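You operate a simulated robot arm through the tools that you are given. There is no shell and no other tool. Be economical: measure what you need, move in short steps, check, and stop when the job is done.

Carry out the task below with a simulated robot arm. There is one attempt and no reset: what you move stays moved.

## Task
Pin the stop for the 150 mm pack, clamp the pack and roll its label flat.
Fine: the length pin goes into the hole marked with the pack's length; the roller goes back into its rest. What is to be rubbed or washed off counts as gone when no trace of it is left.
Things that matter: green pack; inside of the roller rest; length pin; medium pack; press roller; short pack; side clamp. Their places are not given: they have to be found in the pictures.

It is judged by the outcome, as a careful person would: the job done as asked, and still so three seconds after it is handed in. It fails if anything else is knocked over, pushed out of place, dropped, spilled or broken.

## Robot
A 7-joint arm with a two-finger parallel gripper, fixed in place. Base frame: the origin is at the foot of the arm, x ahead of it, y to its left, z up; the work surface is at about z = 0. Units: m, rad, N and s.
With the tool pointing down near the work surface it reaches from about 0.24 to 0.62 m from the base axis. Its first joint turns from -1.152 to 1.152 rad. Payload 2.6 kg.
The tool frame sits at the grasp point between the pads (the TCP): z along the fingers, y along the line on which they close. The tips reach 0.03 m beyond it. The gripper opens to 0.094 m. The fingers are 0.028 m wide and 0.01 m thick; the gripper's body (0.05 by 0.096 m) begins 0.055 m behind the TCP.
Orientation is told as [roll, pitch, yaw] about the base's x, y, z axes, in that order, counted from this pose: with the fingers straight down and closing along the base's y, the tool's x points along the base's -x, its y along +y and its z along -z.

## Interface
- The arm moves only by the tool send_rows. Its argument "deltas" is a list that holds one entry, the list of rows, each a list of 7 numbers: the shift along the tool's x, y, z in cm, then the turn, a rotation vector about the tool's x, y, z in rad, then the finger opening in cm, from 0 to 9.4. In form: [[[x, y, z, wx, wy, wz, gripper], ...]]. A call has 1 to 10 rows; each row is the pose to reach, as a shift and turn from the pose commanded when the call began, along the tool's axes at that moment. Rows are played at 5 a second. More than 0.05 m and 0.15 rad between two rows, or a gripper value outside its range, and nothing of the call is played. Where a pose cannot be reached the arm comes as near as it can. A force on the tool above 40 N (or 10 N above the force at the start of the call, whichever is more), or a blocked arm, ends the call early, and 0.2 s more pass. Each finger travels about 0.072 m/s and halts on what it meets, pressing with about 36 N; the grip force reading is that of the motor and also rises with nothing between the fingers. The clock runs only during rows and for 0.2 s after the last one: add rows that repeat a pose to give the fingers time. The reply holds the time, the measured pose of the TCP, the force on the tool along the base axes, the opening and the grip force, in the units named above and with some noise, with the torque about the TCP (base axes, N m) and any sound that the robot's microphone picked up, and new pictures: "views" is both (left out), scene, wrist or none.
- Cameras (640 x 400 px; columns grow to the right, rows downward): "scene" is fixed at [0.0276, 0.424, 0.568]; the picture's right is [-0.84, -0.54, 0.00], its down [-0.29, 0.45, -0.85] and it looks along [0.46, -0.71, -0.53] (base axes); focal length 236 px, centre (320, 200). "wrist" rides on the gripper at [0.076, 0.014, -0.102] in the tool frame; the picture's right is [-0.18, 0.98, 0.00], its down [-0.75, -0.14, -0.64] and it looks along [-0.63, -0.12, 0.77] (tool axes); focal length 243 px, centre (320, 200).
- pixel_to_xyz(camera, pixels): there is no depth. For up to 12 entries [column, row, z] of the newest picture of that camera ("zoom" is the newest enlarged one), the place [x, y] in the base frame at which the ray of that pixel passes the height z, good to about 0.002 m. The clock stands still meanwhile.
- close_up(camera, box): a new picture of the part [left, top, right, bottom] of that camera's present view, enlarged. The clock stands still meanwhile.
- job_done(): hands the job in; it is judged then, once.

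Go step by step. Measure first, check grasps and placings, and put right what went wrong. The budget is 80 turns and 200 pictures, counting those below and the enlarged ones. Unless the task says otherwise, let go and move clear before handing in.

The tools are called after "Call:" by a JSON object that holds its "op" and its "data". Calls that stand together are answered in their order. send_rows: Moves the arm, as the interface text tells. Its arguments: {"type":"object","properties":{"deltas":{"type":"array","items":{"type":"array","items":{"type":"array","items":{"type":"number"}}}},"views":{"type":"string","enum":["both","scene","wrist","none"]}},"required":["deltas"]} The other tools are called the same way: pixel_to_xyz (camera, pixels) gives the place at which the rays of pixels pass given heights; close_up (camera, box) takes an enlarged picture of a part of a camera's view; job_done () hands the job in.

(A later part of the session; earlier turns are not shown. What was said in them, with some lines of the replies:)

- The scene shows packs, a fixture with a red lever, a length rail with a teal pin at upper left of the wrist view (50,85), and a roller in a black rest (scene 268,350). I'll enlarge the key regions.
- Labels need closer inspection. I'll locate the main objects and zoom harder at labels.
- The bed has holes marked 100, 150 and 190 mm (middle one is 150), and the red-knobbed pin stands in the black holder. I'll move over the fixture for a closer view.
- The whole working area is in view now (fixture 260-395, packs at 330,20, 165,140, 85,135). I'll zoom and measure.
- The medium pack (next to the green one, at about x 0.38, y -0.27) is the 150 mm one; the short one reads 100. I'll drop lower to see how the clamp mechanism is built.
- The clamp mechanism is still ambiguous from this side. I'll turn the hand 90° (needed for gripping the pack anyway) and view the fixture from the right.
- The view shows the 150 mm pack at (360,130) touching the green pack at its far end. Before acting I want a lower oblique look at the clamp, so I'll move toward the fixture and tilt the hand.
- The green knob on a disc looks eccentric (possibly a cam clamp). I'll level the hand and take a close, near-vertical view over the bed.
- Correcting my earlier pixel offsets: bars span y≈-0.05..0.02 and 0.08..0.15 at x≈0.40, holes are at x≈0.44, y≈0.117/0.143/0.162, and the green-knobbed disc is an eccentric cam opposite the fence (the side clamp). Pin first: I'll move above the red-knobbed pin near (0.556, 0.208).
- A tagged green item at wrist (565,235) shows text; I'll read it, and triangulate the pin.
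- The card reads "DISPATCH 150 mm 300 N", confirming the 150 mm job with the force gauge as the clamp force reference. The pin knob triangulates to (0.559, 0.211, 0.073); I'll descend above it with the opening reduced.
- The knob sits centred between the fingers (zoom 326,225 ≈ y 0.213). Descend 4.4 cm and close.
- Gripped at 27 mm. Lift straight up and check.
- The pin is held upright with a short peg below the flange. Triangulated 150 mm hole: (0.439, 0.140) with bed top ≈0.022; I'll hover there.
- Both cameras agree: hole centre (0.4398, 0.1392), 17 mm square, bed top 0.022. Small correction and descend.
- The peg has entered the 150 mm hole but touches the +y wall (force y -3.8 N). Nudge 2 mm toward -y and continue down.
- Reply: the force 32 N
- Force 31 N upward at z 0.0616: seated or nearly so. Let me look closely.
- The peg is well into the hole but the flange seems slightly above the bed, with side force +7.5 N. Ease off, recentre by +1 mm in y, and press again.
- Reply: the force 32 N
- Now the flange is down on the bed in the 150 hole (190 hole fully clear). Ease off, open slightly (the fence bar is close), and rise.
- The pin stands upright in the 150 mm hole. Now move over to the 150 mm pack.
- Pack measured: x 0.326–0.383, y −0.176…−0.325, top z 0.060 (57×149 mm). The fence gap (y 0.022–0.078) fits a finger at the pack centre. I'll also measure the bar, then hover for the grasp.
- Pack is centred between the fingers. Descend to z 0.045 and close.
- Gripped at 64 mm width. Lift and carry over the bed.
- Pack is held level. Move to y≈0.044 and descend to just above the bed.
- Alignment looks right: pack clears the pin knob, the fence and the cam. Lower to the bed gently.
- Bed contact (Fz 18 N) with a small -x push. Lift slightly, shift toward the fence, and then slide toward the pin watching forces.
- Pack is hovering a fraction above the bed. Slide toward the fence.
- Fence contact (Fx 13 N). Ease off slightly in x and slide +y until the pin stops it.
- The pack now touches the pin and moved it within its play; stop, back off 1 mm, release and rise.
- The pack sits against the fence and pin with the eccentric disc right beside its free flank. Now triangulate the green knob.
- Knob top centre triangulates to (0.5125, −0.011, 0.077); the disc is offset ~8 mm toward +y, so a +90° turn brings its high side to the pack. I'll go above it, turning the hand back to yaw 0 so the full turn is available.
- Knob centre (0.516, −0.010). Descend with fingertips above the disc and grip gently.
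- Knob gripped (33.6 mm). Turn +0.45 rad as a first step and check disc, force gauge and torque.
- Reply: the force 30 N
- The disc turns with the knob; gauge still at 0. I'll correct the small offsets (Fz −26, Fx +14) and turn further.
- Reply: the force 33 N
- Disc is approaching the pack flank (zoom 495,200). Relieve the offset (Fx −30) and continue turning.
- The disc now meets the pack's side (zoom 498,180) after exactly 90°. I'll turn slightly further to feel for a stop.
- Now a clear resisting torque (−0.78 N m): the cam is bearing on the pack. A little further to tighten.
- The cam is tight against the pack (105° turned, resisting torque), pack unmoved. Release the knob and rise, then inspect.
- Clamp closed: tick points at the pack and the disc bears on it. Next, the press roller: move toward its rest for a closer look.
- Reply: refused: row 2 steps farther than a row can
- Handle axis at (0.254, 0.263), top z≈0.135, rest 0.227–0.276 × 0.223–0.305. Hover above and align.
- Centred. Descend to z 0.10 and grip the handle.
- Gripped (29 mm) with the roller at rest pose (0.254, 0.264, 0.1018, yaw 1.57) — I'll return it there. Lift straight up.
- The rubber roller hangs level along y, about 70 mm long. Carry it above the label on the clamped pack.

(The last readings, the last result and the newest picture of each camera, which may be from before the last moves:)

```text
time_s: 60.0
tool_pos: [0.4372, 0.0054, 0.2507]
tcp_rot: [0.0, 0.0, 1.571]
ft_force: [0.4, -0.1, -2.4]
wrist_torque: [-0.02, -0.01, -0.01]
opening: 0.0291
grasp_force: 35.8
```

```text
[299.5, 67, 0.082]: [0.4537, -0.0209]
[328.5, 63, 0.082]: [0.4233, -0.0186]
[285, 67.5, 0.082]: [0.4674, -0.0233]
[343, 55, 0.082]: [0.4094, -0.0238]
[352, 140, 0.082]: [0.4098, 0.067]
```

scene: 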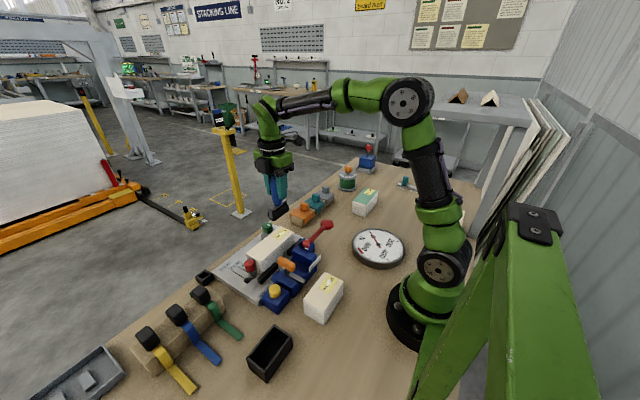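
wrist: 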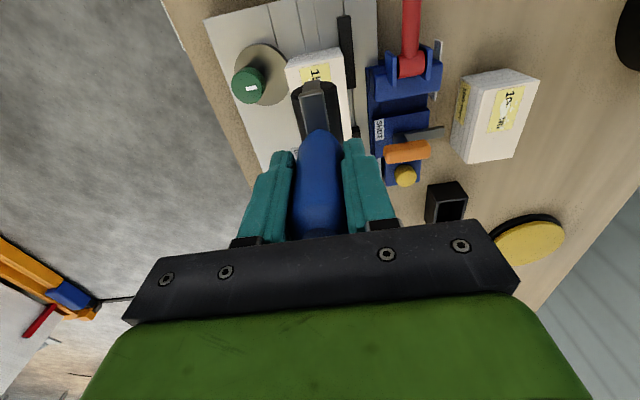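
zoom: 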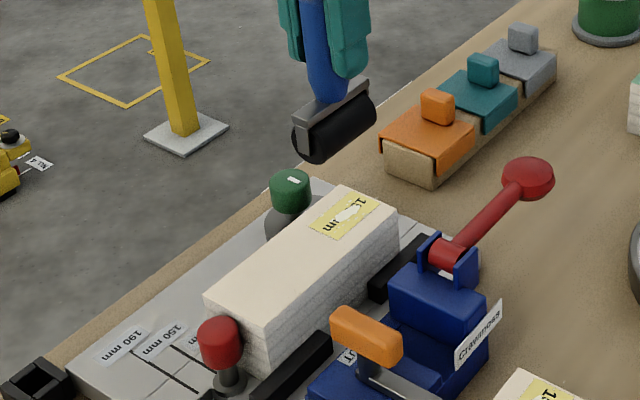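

Label spans x 0.422–0.456, y −0.020–0.026; pack top x 0.406–0.470. Lower the roller near the fence-side edge (x≈0.413).

Call:
{"op": "send_rows", "data": {"deltas": [[[0.14, 1.2, 2, 0, 0, 0, 1], [0.14, 2.4, 4, 0, 0, 0, 1], [0.14, 2.4, 6, 0, 0, 0, 1], [0.14, 2.4, 6.5, 0, 0, 0, 1], [0.14, 2.4, 6.5, 0, 0, 0, 1]]], "views": "wrist"}}

Call:
{"op": "close_up", "data": {"camera": "scene", "box": [240, 190, 320, 250]}}

```text
time_s: 61.2
tool_pos: [0.4145, 0.0084, 0.1867]
tcp_rot: [-0.001, 0.0, 1.569]
ft_force: [0.0, -0.2, -1.6]
wrist_torque: [-0.03, 0.03, -0.02]
opening: 0.0292
grasp_force: 35.8
```

wrist: 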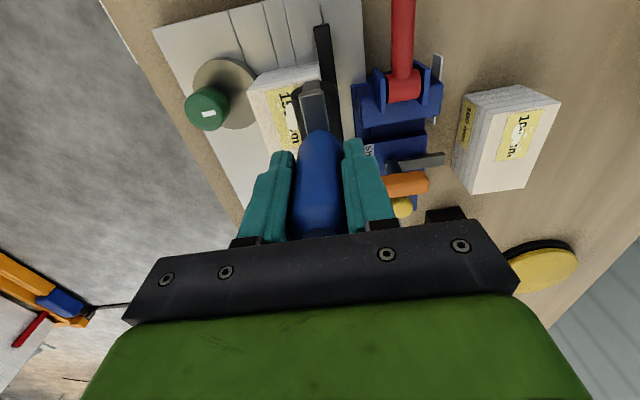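

```text
6.67 times, centred on (280, 220) of scene
```

zoom: 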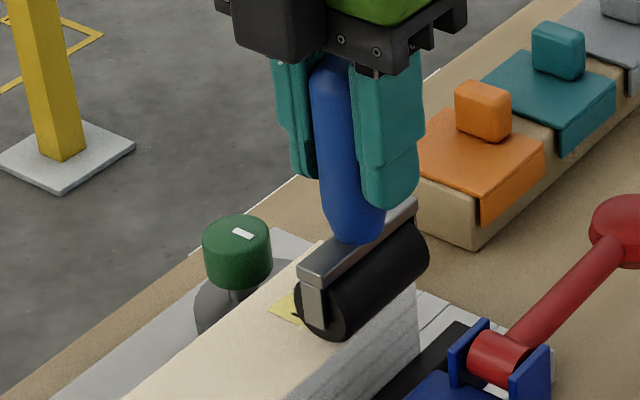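

Call:
{"op": "send_rows", "data": {"deltas": [[[0.35, 0, 0.4, 0, 0, 0, 1], [0.35, 0, 0.7, 0, 0, 0, 1], [0.35, 0, 0.9, 0, 0, 0, 1], [0.35, 0, 0.9, 0, 0, 0, 1]]], "views": "none"}}

```text
time_s: 62.2
tool_pos: [0.4146, 0.0042, 0.1795]
tcp_rot: [-0.006, -0.003, 1.569]
ft_force: [-8.9, 0.5, 32.1]
wrist_torque: [0.09, 0.9, 0.02]
opening: 0.0298
grasp_force: 35.7
```

Contact at 32 N. Ease off 1 mm and roll across the label toward +x.

Call:
{"op": "send_rows", "data": {"deltas": [[[0, 0, -0.12, 0, 0, 0, 1], [0, -0.6, -0.12, 0, 0, 0, 1], [0, -1.2, -0.12, 0, 0, 0, 1], [0, -1.8, -0.12, 0, 0, 0, 1], [0, -2.4, -0.12, 0, 0, 0, 1], [0, -3, -0.12, 0, 0, 0, 1], [0, -3.6, -0.12, 0, 0, 0, 1], [0, -4.2, -0.12, 0, 0, 0, 1], [0, -4.8, -0.12, 0, 0, 0, 1], [0, -4.8, -0.12, 0, 0, 0, 1]]], "views": "wrist"}}

Call:
{"op": "close_up", "data": {"camera": "scene", "box": [240, 200, 320, 260]}}

Call:
{"op": "close_up", "data": {"camera": "wrist", "box": [240, 40, 400, 160]}}

```text
time_s: 64.4
tool_pos: [0.4627, 0.0027, 0.1787]
tcp_rot: [-0.003, 0.001, 1.57]
ft_force: [-6.4, -0.4, 26.2]
wrist_torque: [0.04, 0.63, 0.03]
opening: 0.0295
grasp_force: 36.1
```

wrist: 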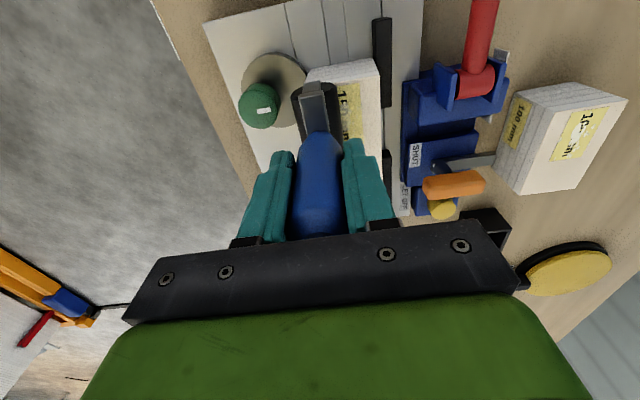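

```text
6.67 times, centred on (280, 230) of scene
```

zoom: 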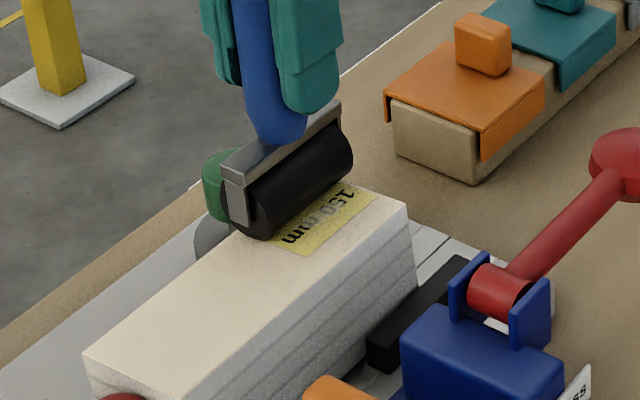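

```text
3.33 times, centred on (320, 100) of wrist
```

zoom: 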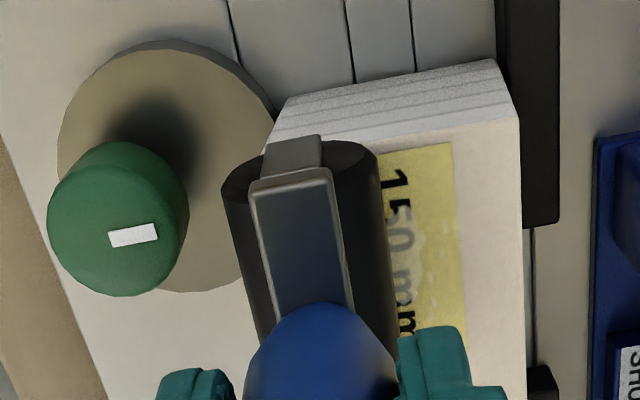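

The blisters are mostly gone ("150 mm" readable) with a faint trace left. Roll back the other way.

Call:
{"op": "send_rows", "data": {"deltas": [[[0, 0.6, 0, 0, 0, 0, 1], [0, 1.2, 0, 0, 0, 0, 1], [0, 1.8, 0, 0, 0, 0, 1], [0, 2.4, 0, 0, 0, 0, 1], [0, 3, 0, 0, 0, 0, 1], [0, 3.6, 0, 0, 0, 0, 1], [0, 4.2, 0, 0, 0, 0, 1], [0, 4.7, 0, 0, 0, 0, 1], [0, 4.7, 0, 0, 0, 0, 1]]], "views": "none"}}

Call:
{"op": "close_up", "data": {"camera": "scene", "box": [240, 200, 320, 260]}}

Call:
{"op": "close_up", "data": {"camera": "wrist", "box": [240, 40, 400, 160]}}

```text
time_s: 66.4
tool_pos: [0.4173, 0.0042, 0.1789]
tcp_rot: [-0.001, 0.0, 1.569]
ft_force: [3.6, -0.7, 8.7]
wrist_torque: [-0.02, -0.42, -0.03]
opening: 0.0292
grasp_force: 36.0
```

```text
6.67 times, centred on (280, 230) of scene
```

zoom: 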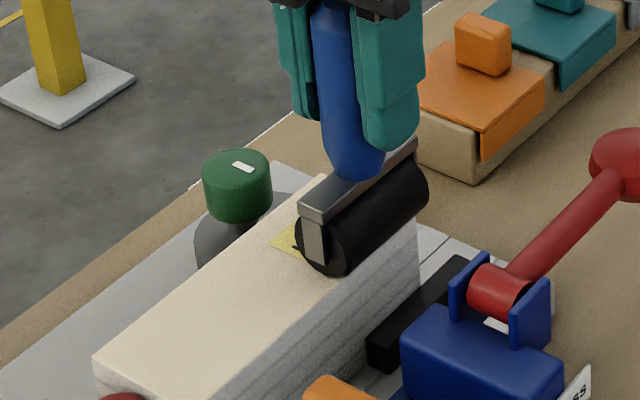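

```text
3.33 times, centred on (320, 100) of wrist
```

zoom: 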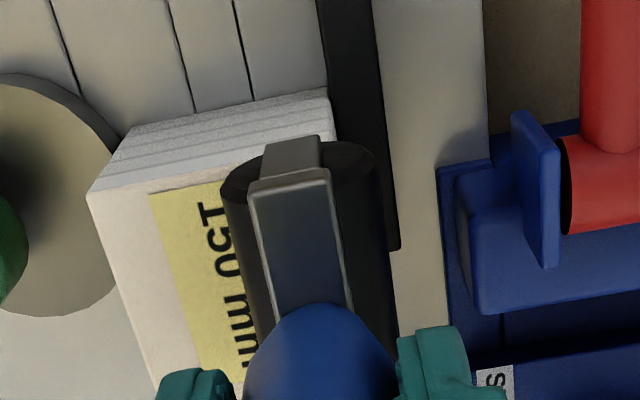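

Another forward pass with slightly more pressure.

Call:
{"op": "send_rows", "data": {"deltas": [[[0, 0, 0.12, 0, 0, 0, 1], [0, -0.6, 0.12, 0, 0, 0, 1], [0, -1.2, 0.12, 0, 0, 0, 1], [0, -1.8, 0.1, 0, 0, 0, 1], [0, -2.4, 0.1, 0, 0, 0, 1], [0, -3, 0.1, 0, 0, 0, 1], [0, -3.6, 0.08, 0, 0, 0, 1], [0, -4.2, 0.08, 0, 0, 0, 1], [0, -4.6, 0.08, 0, 0, 0, 1], [0, -4.6, 0.05, 0, 0, 0, 1]]], "views": "none"}}

Call:
{"op": "close_up", "data": {"camera": "wrist", "box": [240, 40, 400, 160]}}

Call:
{"op": "close_up", "data": {"camera": "scene", "box": [240, 200, 320, 260]}}

```text
time_s: 68.6
tool_pos: [0.4627, 0.0038, 0.1792]
tcp_rot: [-0.005, 0.001, 1.571]
ft_force: [-6.8, 0.9, 24.8]
wrist_torque: [0.16, 0.69, 0.01]
opening: 0.0294
grasp_force: 36.0
```

```text
3.33 times, centred on (320, 100) of wrist
```

zoom: 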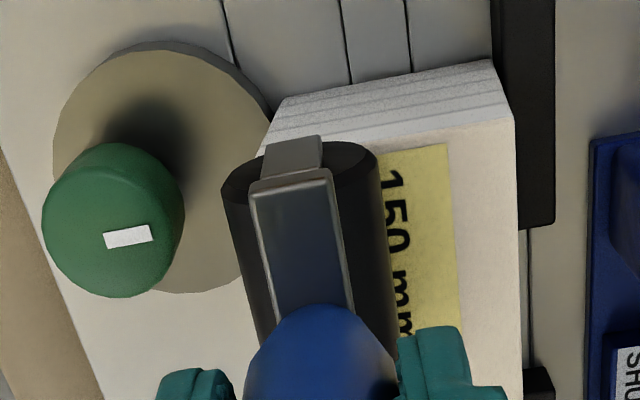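

```text
6.67 times, centred on (280, 230) of scene
```

zoom: 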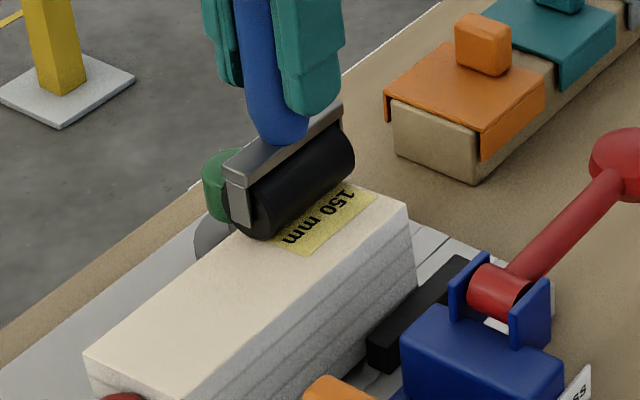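

Label now reads clean. But the pack seems to have shifted a few mm with the rolling, so I'll check the clamp after. Lift off and inspect.

Call:
{"op": "send_rows", "data": {"deltas": [[[0, 0, -1, 0, 0, 0, 1], [0, 0, -4, 0, 0, 0, 1], [-2, 0, -7, 0, 0, 0, 1], [-5, 2, -8, 0, 0, 0, 1], [-9, 4, -8, 0, 0, 0, 1], [-12, 5, -8, 0, 0, 0, 1]]]}}

Call:
{"op": "close_up", "data": {"camera": "scene", "box": [230, 210, 310, 290]}}

Call:
{"op": "close_up", "data": {"camera": "scene", "box": [265, 220, 305, 245]}}

Call:
{"op": "close_up", "data": {"camera": "wrist", "box": [200, 0, 400, 130]}}

```text
time_s: 70.0
tool_pos: [0.411, 0.122, 0.257]
tcp_rot: [0.0, 0.001, 1.569]
ft_force: [0.7, 0.0, -3.2]
wrist_torque: [0.0, 0.03, 0.02]
opening: 0.0294
grasp_force: 36.0
```

scene: 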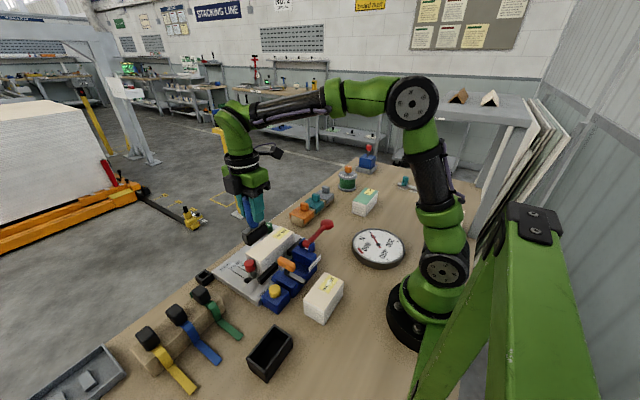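
wrist: 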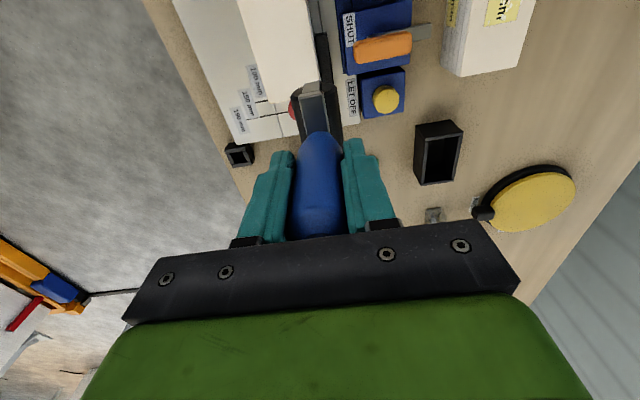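

```text
5.00 times, centred on (270, 250) of scene
```

zoom: 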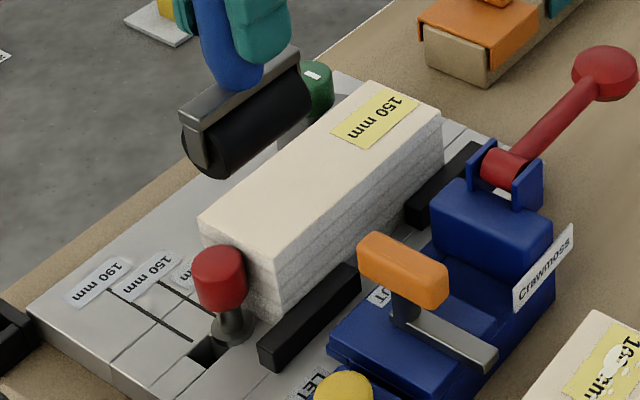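

```text
16.00 times, centred on (285, 232) of scene
```

zoom: 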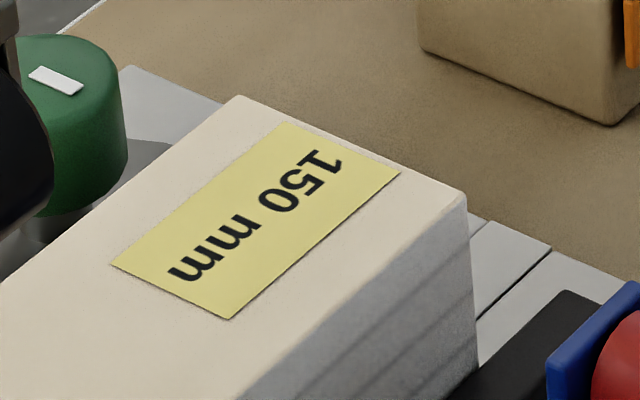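

```text
3.08 times, centred on (300, 65) of wrist
```

zoom: 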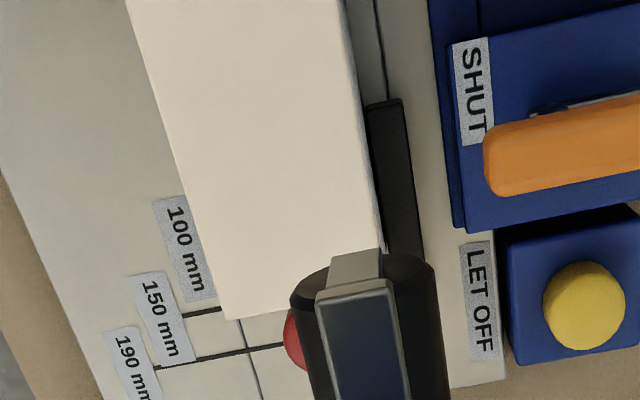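

The label is flat and clean, pack and pin in place. Now return the roller to its rest (hover first).

Call:
{"op": "send_rows", "data": {"deltas": [[[-2.8, 3.1, 0, 0, 0, 0, 1], [-5.6, 6.2, 0, 0, 0, 0, 1], [-8.4, 9.3, 0, 0, 0, 0, 1], [-11.2, 12.4, 0, 0, 0, 0, 1], [-14.2, 15.7, 0, 0, 0, 0, 1], [-14.2, 15.7, 3, 0, 0, 0, 1], [-14.2, 15.7, 5, 0, 0, 0, 1], [-14.2, 15.7, 5, 0, 0, 0, 1]]]}}

Call:
{"op": "close_up", "data": {"camera": "scene", "box": [210, 260, 330, 390]}}

Call:
{"op": "close_up", "data": {"camera": "wrist", "box": [250, 60, 400, 220]}}

```text
time_s: 71.8
tool_pos: [0.2554, 0.2659, 0.2078]
tcp_rot: [0.0, 0.001, 1.57]
ft_force: [-0.2, -0.2, -1.4]
wrist_torque: [-0.03, -0.01, 0.03]
opening: 0.0294
grasp_force: 36.3
```

scene: 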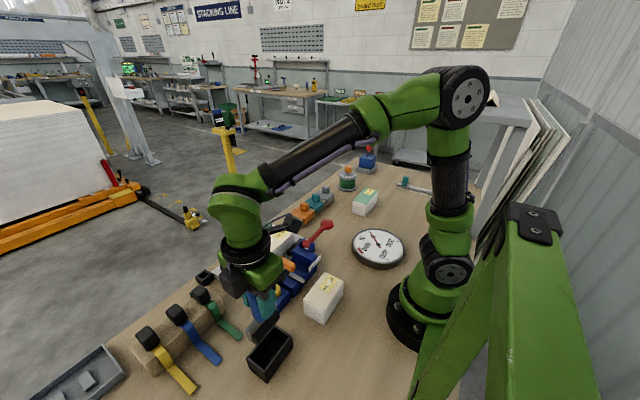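
wrist: 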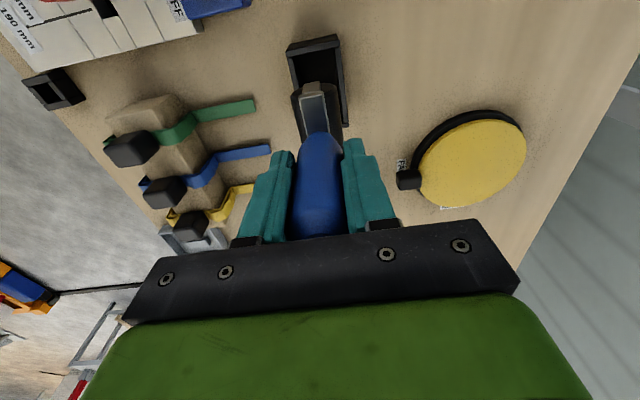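

```text
3.08 times, centred on (270, 325) of scene
```

zoom: 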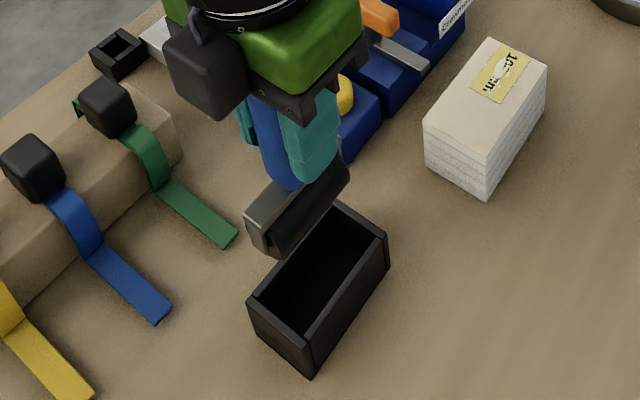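

```text
2.50 times, centred on (325, 140) of wrist
```

zoom: 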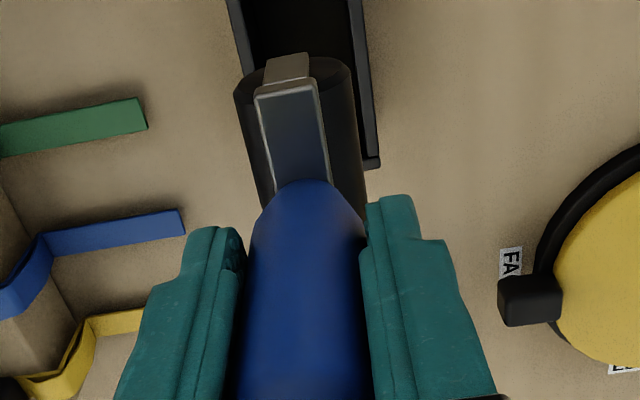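

In-hand pose is unchanged from when lifted. Small correction and lower into the rest.

Call:
{"op": "send_rows", "data": {"deltas": [[[0.2, 0.08, 3, 0, 0, 0, 1], [0.2, 0.08, 6, 0, 0, 0, 1], [0.2, 0.08, 8.5, 0, 0, 0, 1], [0.2, 0.08, 9.7, 0, 0, 0, 1], [0.2, 0.08, 9.7, 0, 0, 0, 1]]], "views": "wrist"}}

Call:
{"op": "close_up", "data": {"camera": "scene", "box": [210, 260, 330, 390]}}

```text
time_s: 73.0
tool_pos: [0.255, 0.2622, 0.1104]
tcp_rot: [0.0, 0.0, 1.573]
ft_force: [-0.2, 0.7, -2.1]
wrist_torque: [0.01, -0.02, 0.01]
opening: 0.0292
grasp_force: 35.7
```

wrist: 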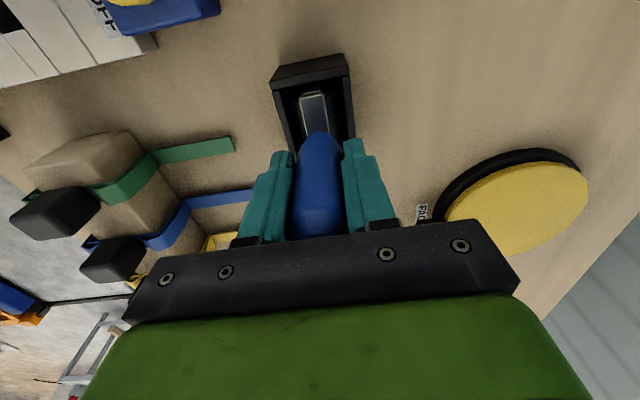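

```text
3.08 times, centred on (270, 325) of scene
```

zoom: 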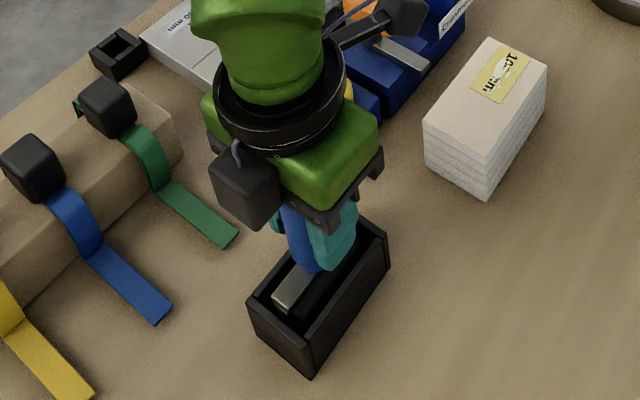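

Inside the rest without contact. Lower the last 9 mm, release, and rise.

Call:
{"op": "send_rows", "data": {"deltas": [[[0, 0, 0.5, 0, 0, 0, 1], [0, 0, 0.85, 0, 0, 0, 1], [0, 0, 0.9, 0, 0, 0, 1], [0, 0, 0.9, 0, 0, 0, 3.2], [0, 0, 0.9, 0, 0, 0, 5], [0, 0, 0.9, 0, 0, 0, 5.5], [0, 0, -3, 0, 0, 0, 5.5], [0, 0, -7, 0, 0, 0, 6], [0, 0, -11, 0, 0, 0, 6], [0, 0, -14, 0, 0, 0, 7]]]}}

Call:
{"op": "close_up", "data": {"camera": "scene", "box": [210, 260, 330, 390]}}

```text
time_s: 75.2
tool_pos: [0.254, 0.2637, 0.2503]
tcp_rot: [-0.001, 0.002, 1.571]
ft_force: [0.4, 0.0, 1.3]
wrist_torque: [0.02, 0.01, 0.0]
opening: 0.0699
grasp_force: 0.1
```

scene: 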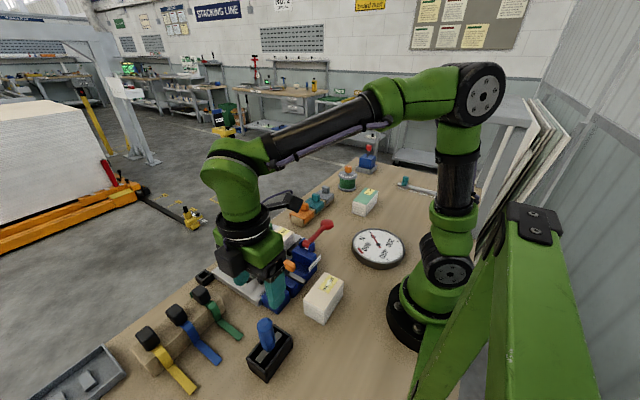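
wrist: 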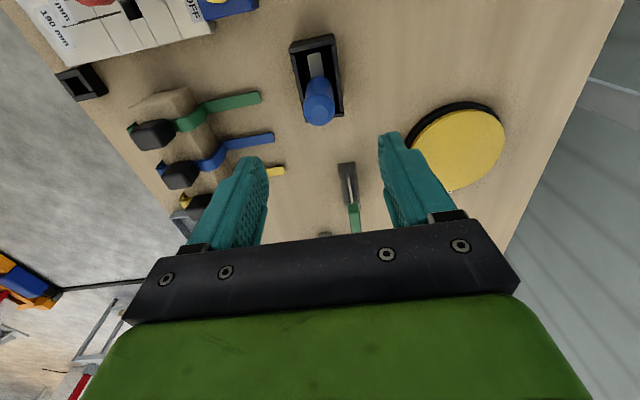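

```text
3.08 times, centred on (270, 325) of scene
```

zoom: 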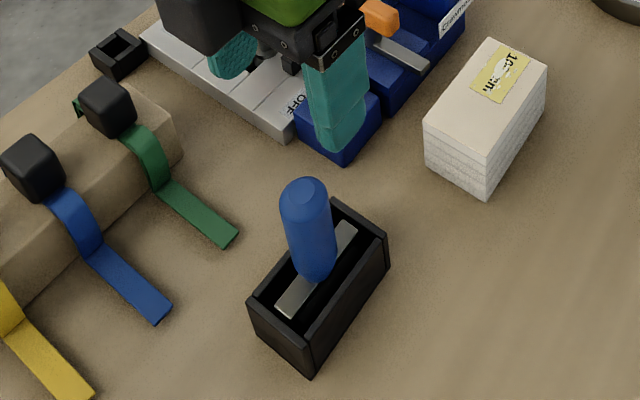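

Roller is back in its rest as before. Now inspect the clamp contact.

Call:
{"op": "send_rows", "data": {"deltas": [[[3.5, -2.4, 0, 0, 0, 0, 8], [7, -4.8, 0, 0, 0, 0, 8], [10.5, -7.2, 0, 0, 0, 0, 8], [14, -9.6, 0, 0, 0, 0, 8], [17.5, -12, 0, 0, 0, 0, 8], [21, -14.4, 0, 0, 0, 0, 8], [24.5, -16.8, 0, 0, 0, 0, 8], [27, -20, 1, 0, 0, 0, 8], [28, -23, 3, 0, 0, 0, 8], [28, -24, 5, 0, 0, 0, 8]]]}}

Call:
{"op": "close_up", "data": {"camera": "wrist", "box": [220, 20, 420, 180]}}

Call:
{"op": "close_up", "data": {"camera": "scene", "box": [245, 210, 295, 250]}}

```text
time_s: 77.4
tool_pos: [0.4944, -0.0179, 0.2014]
tcp_rot: [0.0, 0.0, 1.57]
ft_force: [-1.2, 0.6, -0.7]
wrist_torque: [0.02, 0.01, -0.02]
opening: 0.08
grasp_force: 0.0
```

scene: 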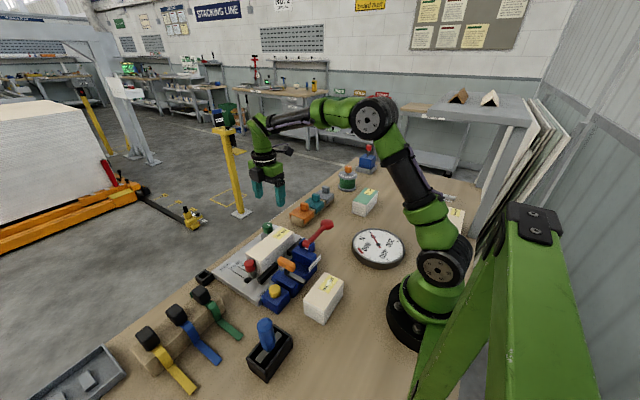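
wrist: 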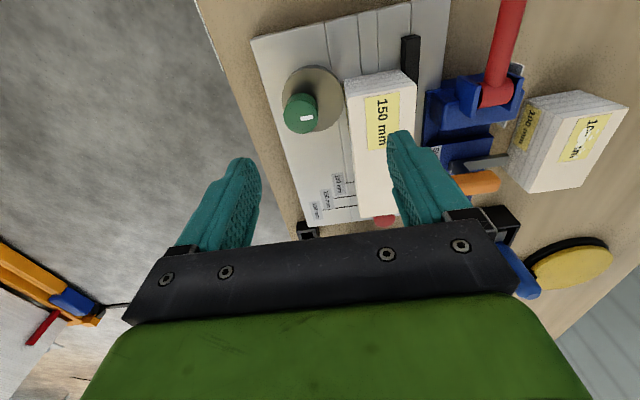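

```text
2.50 times, centred on (320, 100) of wrist
```

zoom: 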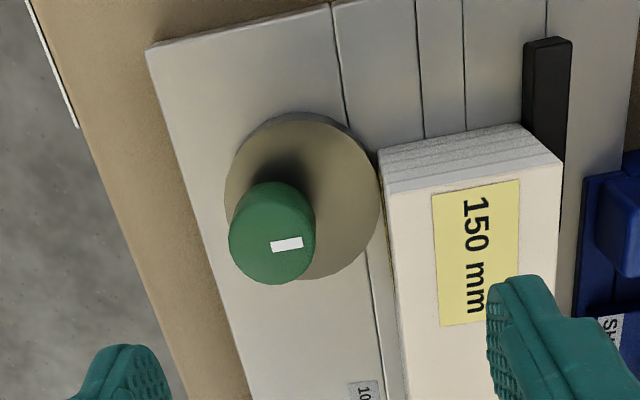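

```text
10.00 times, centred on (270, 230) of scene
```

zoom: 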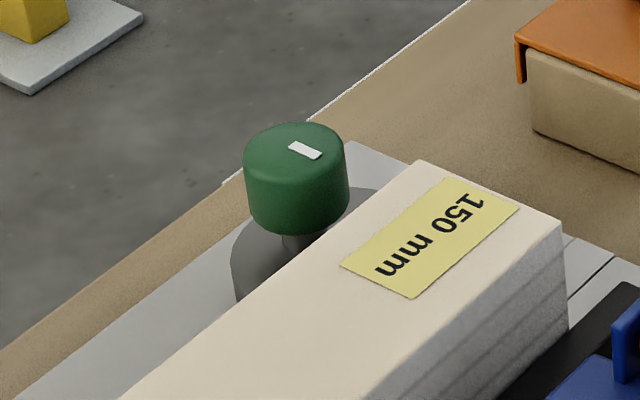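

Call:
{"op": "pixel_to_xyz", "data": {"camera": "wrist", "pixels": [[300.8, 116, 0.077], [312.8, 98.4, 0.04], [312.8, 98.4, 0.034], [344.4, 98, 0.04], [344.4, 98, 0.034], [281.6, 98, 0.04], [344.5, 93, 0.082], [415.6, 86, 0.082], [343.5, 81, 0.022]]}}

Call:
{"op": "close_up", "data": {"camera": "wrist", "box": [300, 60, 380, 120]}}

```text
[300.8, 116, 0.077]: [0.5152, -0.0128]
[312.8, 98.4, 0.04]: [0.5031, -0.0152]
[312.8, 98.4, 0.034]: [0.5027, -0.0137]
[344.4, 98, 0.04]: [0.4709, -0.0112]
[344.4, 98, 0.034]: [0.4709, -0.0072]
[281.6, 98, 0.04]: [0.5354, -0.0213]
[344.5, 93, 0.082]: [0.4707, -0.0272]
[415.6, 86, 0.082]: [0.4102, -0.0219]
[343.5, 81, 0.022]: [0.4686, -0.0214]
```

```text
6.67 times, centred on (340, 90) of wrist
```

zoom: 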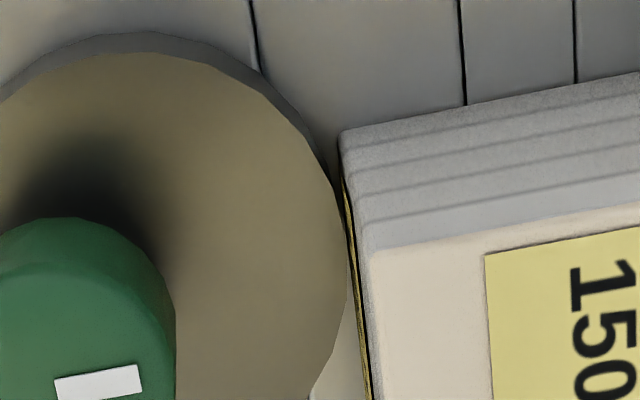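

The disc edge (x≈0.471) bears on the pack's flank, and the lobe is at full throw against its stop. The pack is on fence and pin, the label is clean, and the roller is in its rest. I'll raise the arm clear and take a last look.

Call:
{"op": "send_rows", "data": {"deltas": [[[2, 0, -4, 0, 0, 0, 8], [4, 2, -8, 0, 0, 0, 8], [7, 4, -12, 0, 0, 0, 8], [7, 4, -12, 0, 0, 0, 8]]]}}

Call:
{"op": "close_up", "data": {"camera": "scene", "box": [190, 190, 350, 300]}}

```text
refused: row 3 steps farther than a row can; nothing moved
```

```text
3.64 times, centred on (270, 245) of scene
```

zoom: 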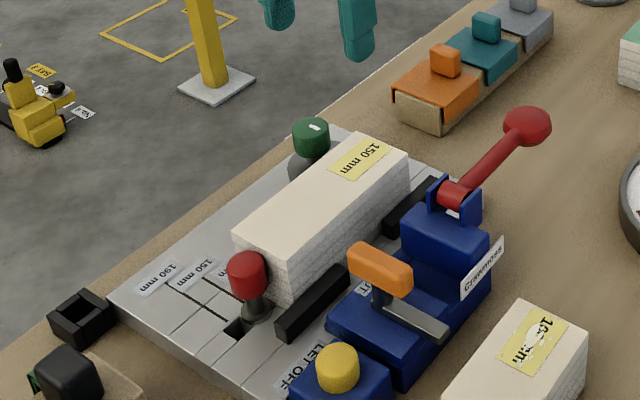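

Before handing in, I'll check the pack-to-fence gap closely, since it decides whether the clamp really holds.

Call:
{"op": "close_up", "data": {"camera": "scene", "box": [250, 250, 300, 285]}}

Call:
{"op": "close_up", "data": {"camera": "scene", "box": [280, 225, 320, 255]}}

```text
11.43 times, centred on (275, 268) of scene
```

zoom: 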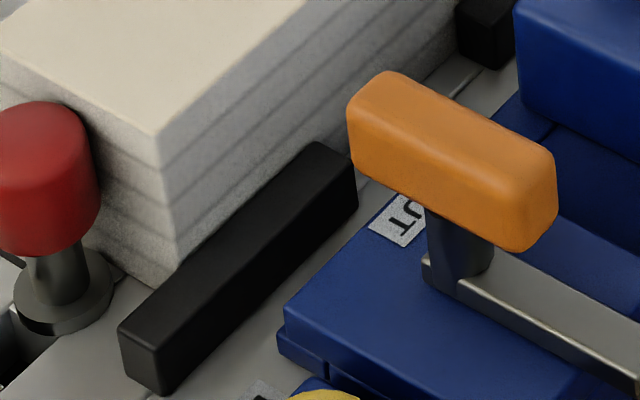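

```text
13.33 times, centred on (300, 240) of scene
```

zoom: 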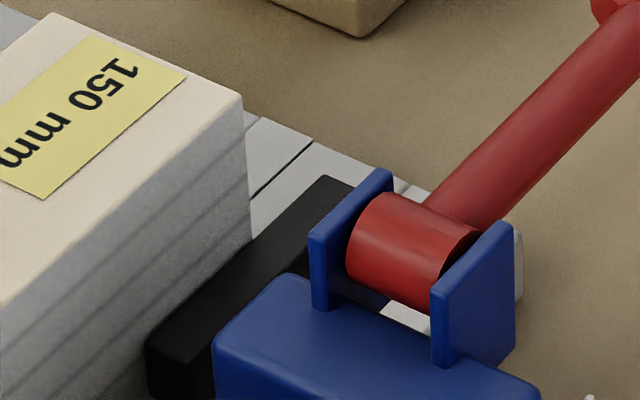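

Call:
{"op": "job_done", "data": {}}

```text
The job is handed in.
```

I pinned the stop in the 150 mm hole, set the pack against the fence and pin, and closed the side clamp. I rolled the label flat and clean, and put the roller back in its rest.

- **Clamp:** I took the green-knobbed cam as the side clamp. I turned it about 100° until it resisted, and the disc edge now meets the pack's side. The pack seemed to shift a few millimetres during one rolling pass. In the last close-ups it was flush against both fence bars.
- **Force gauge:** a card on the bench reads "150 mm, 300 N". The gauge read 0 before and after clamping, so I didn't set or confirm any clamp force.
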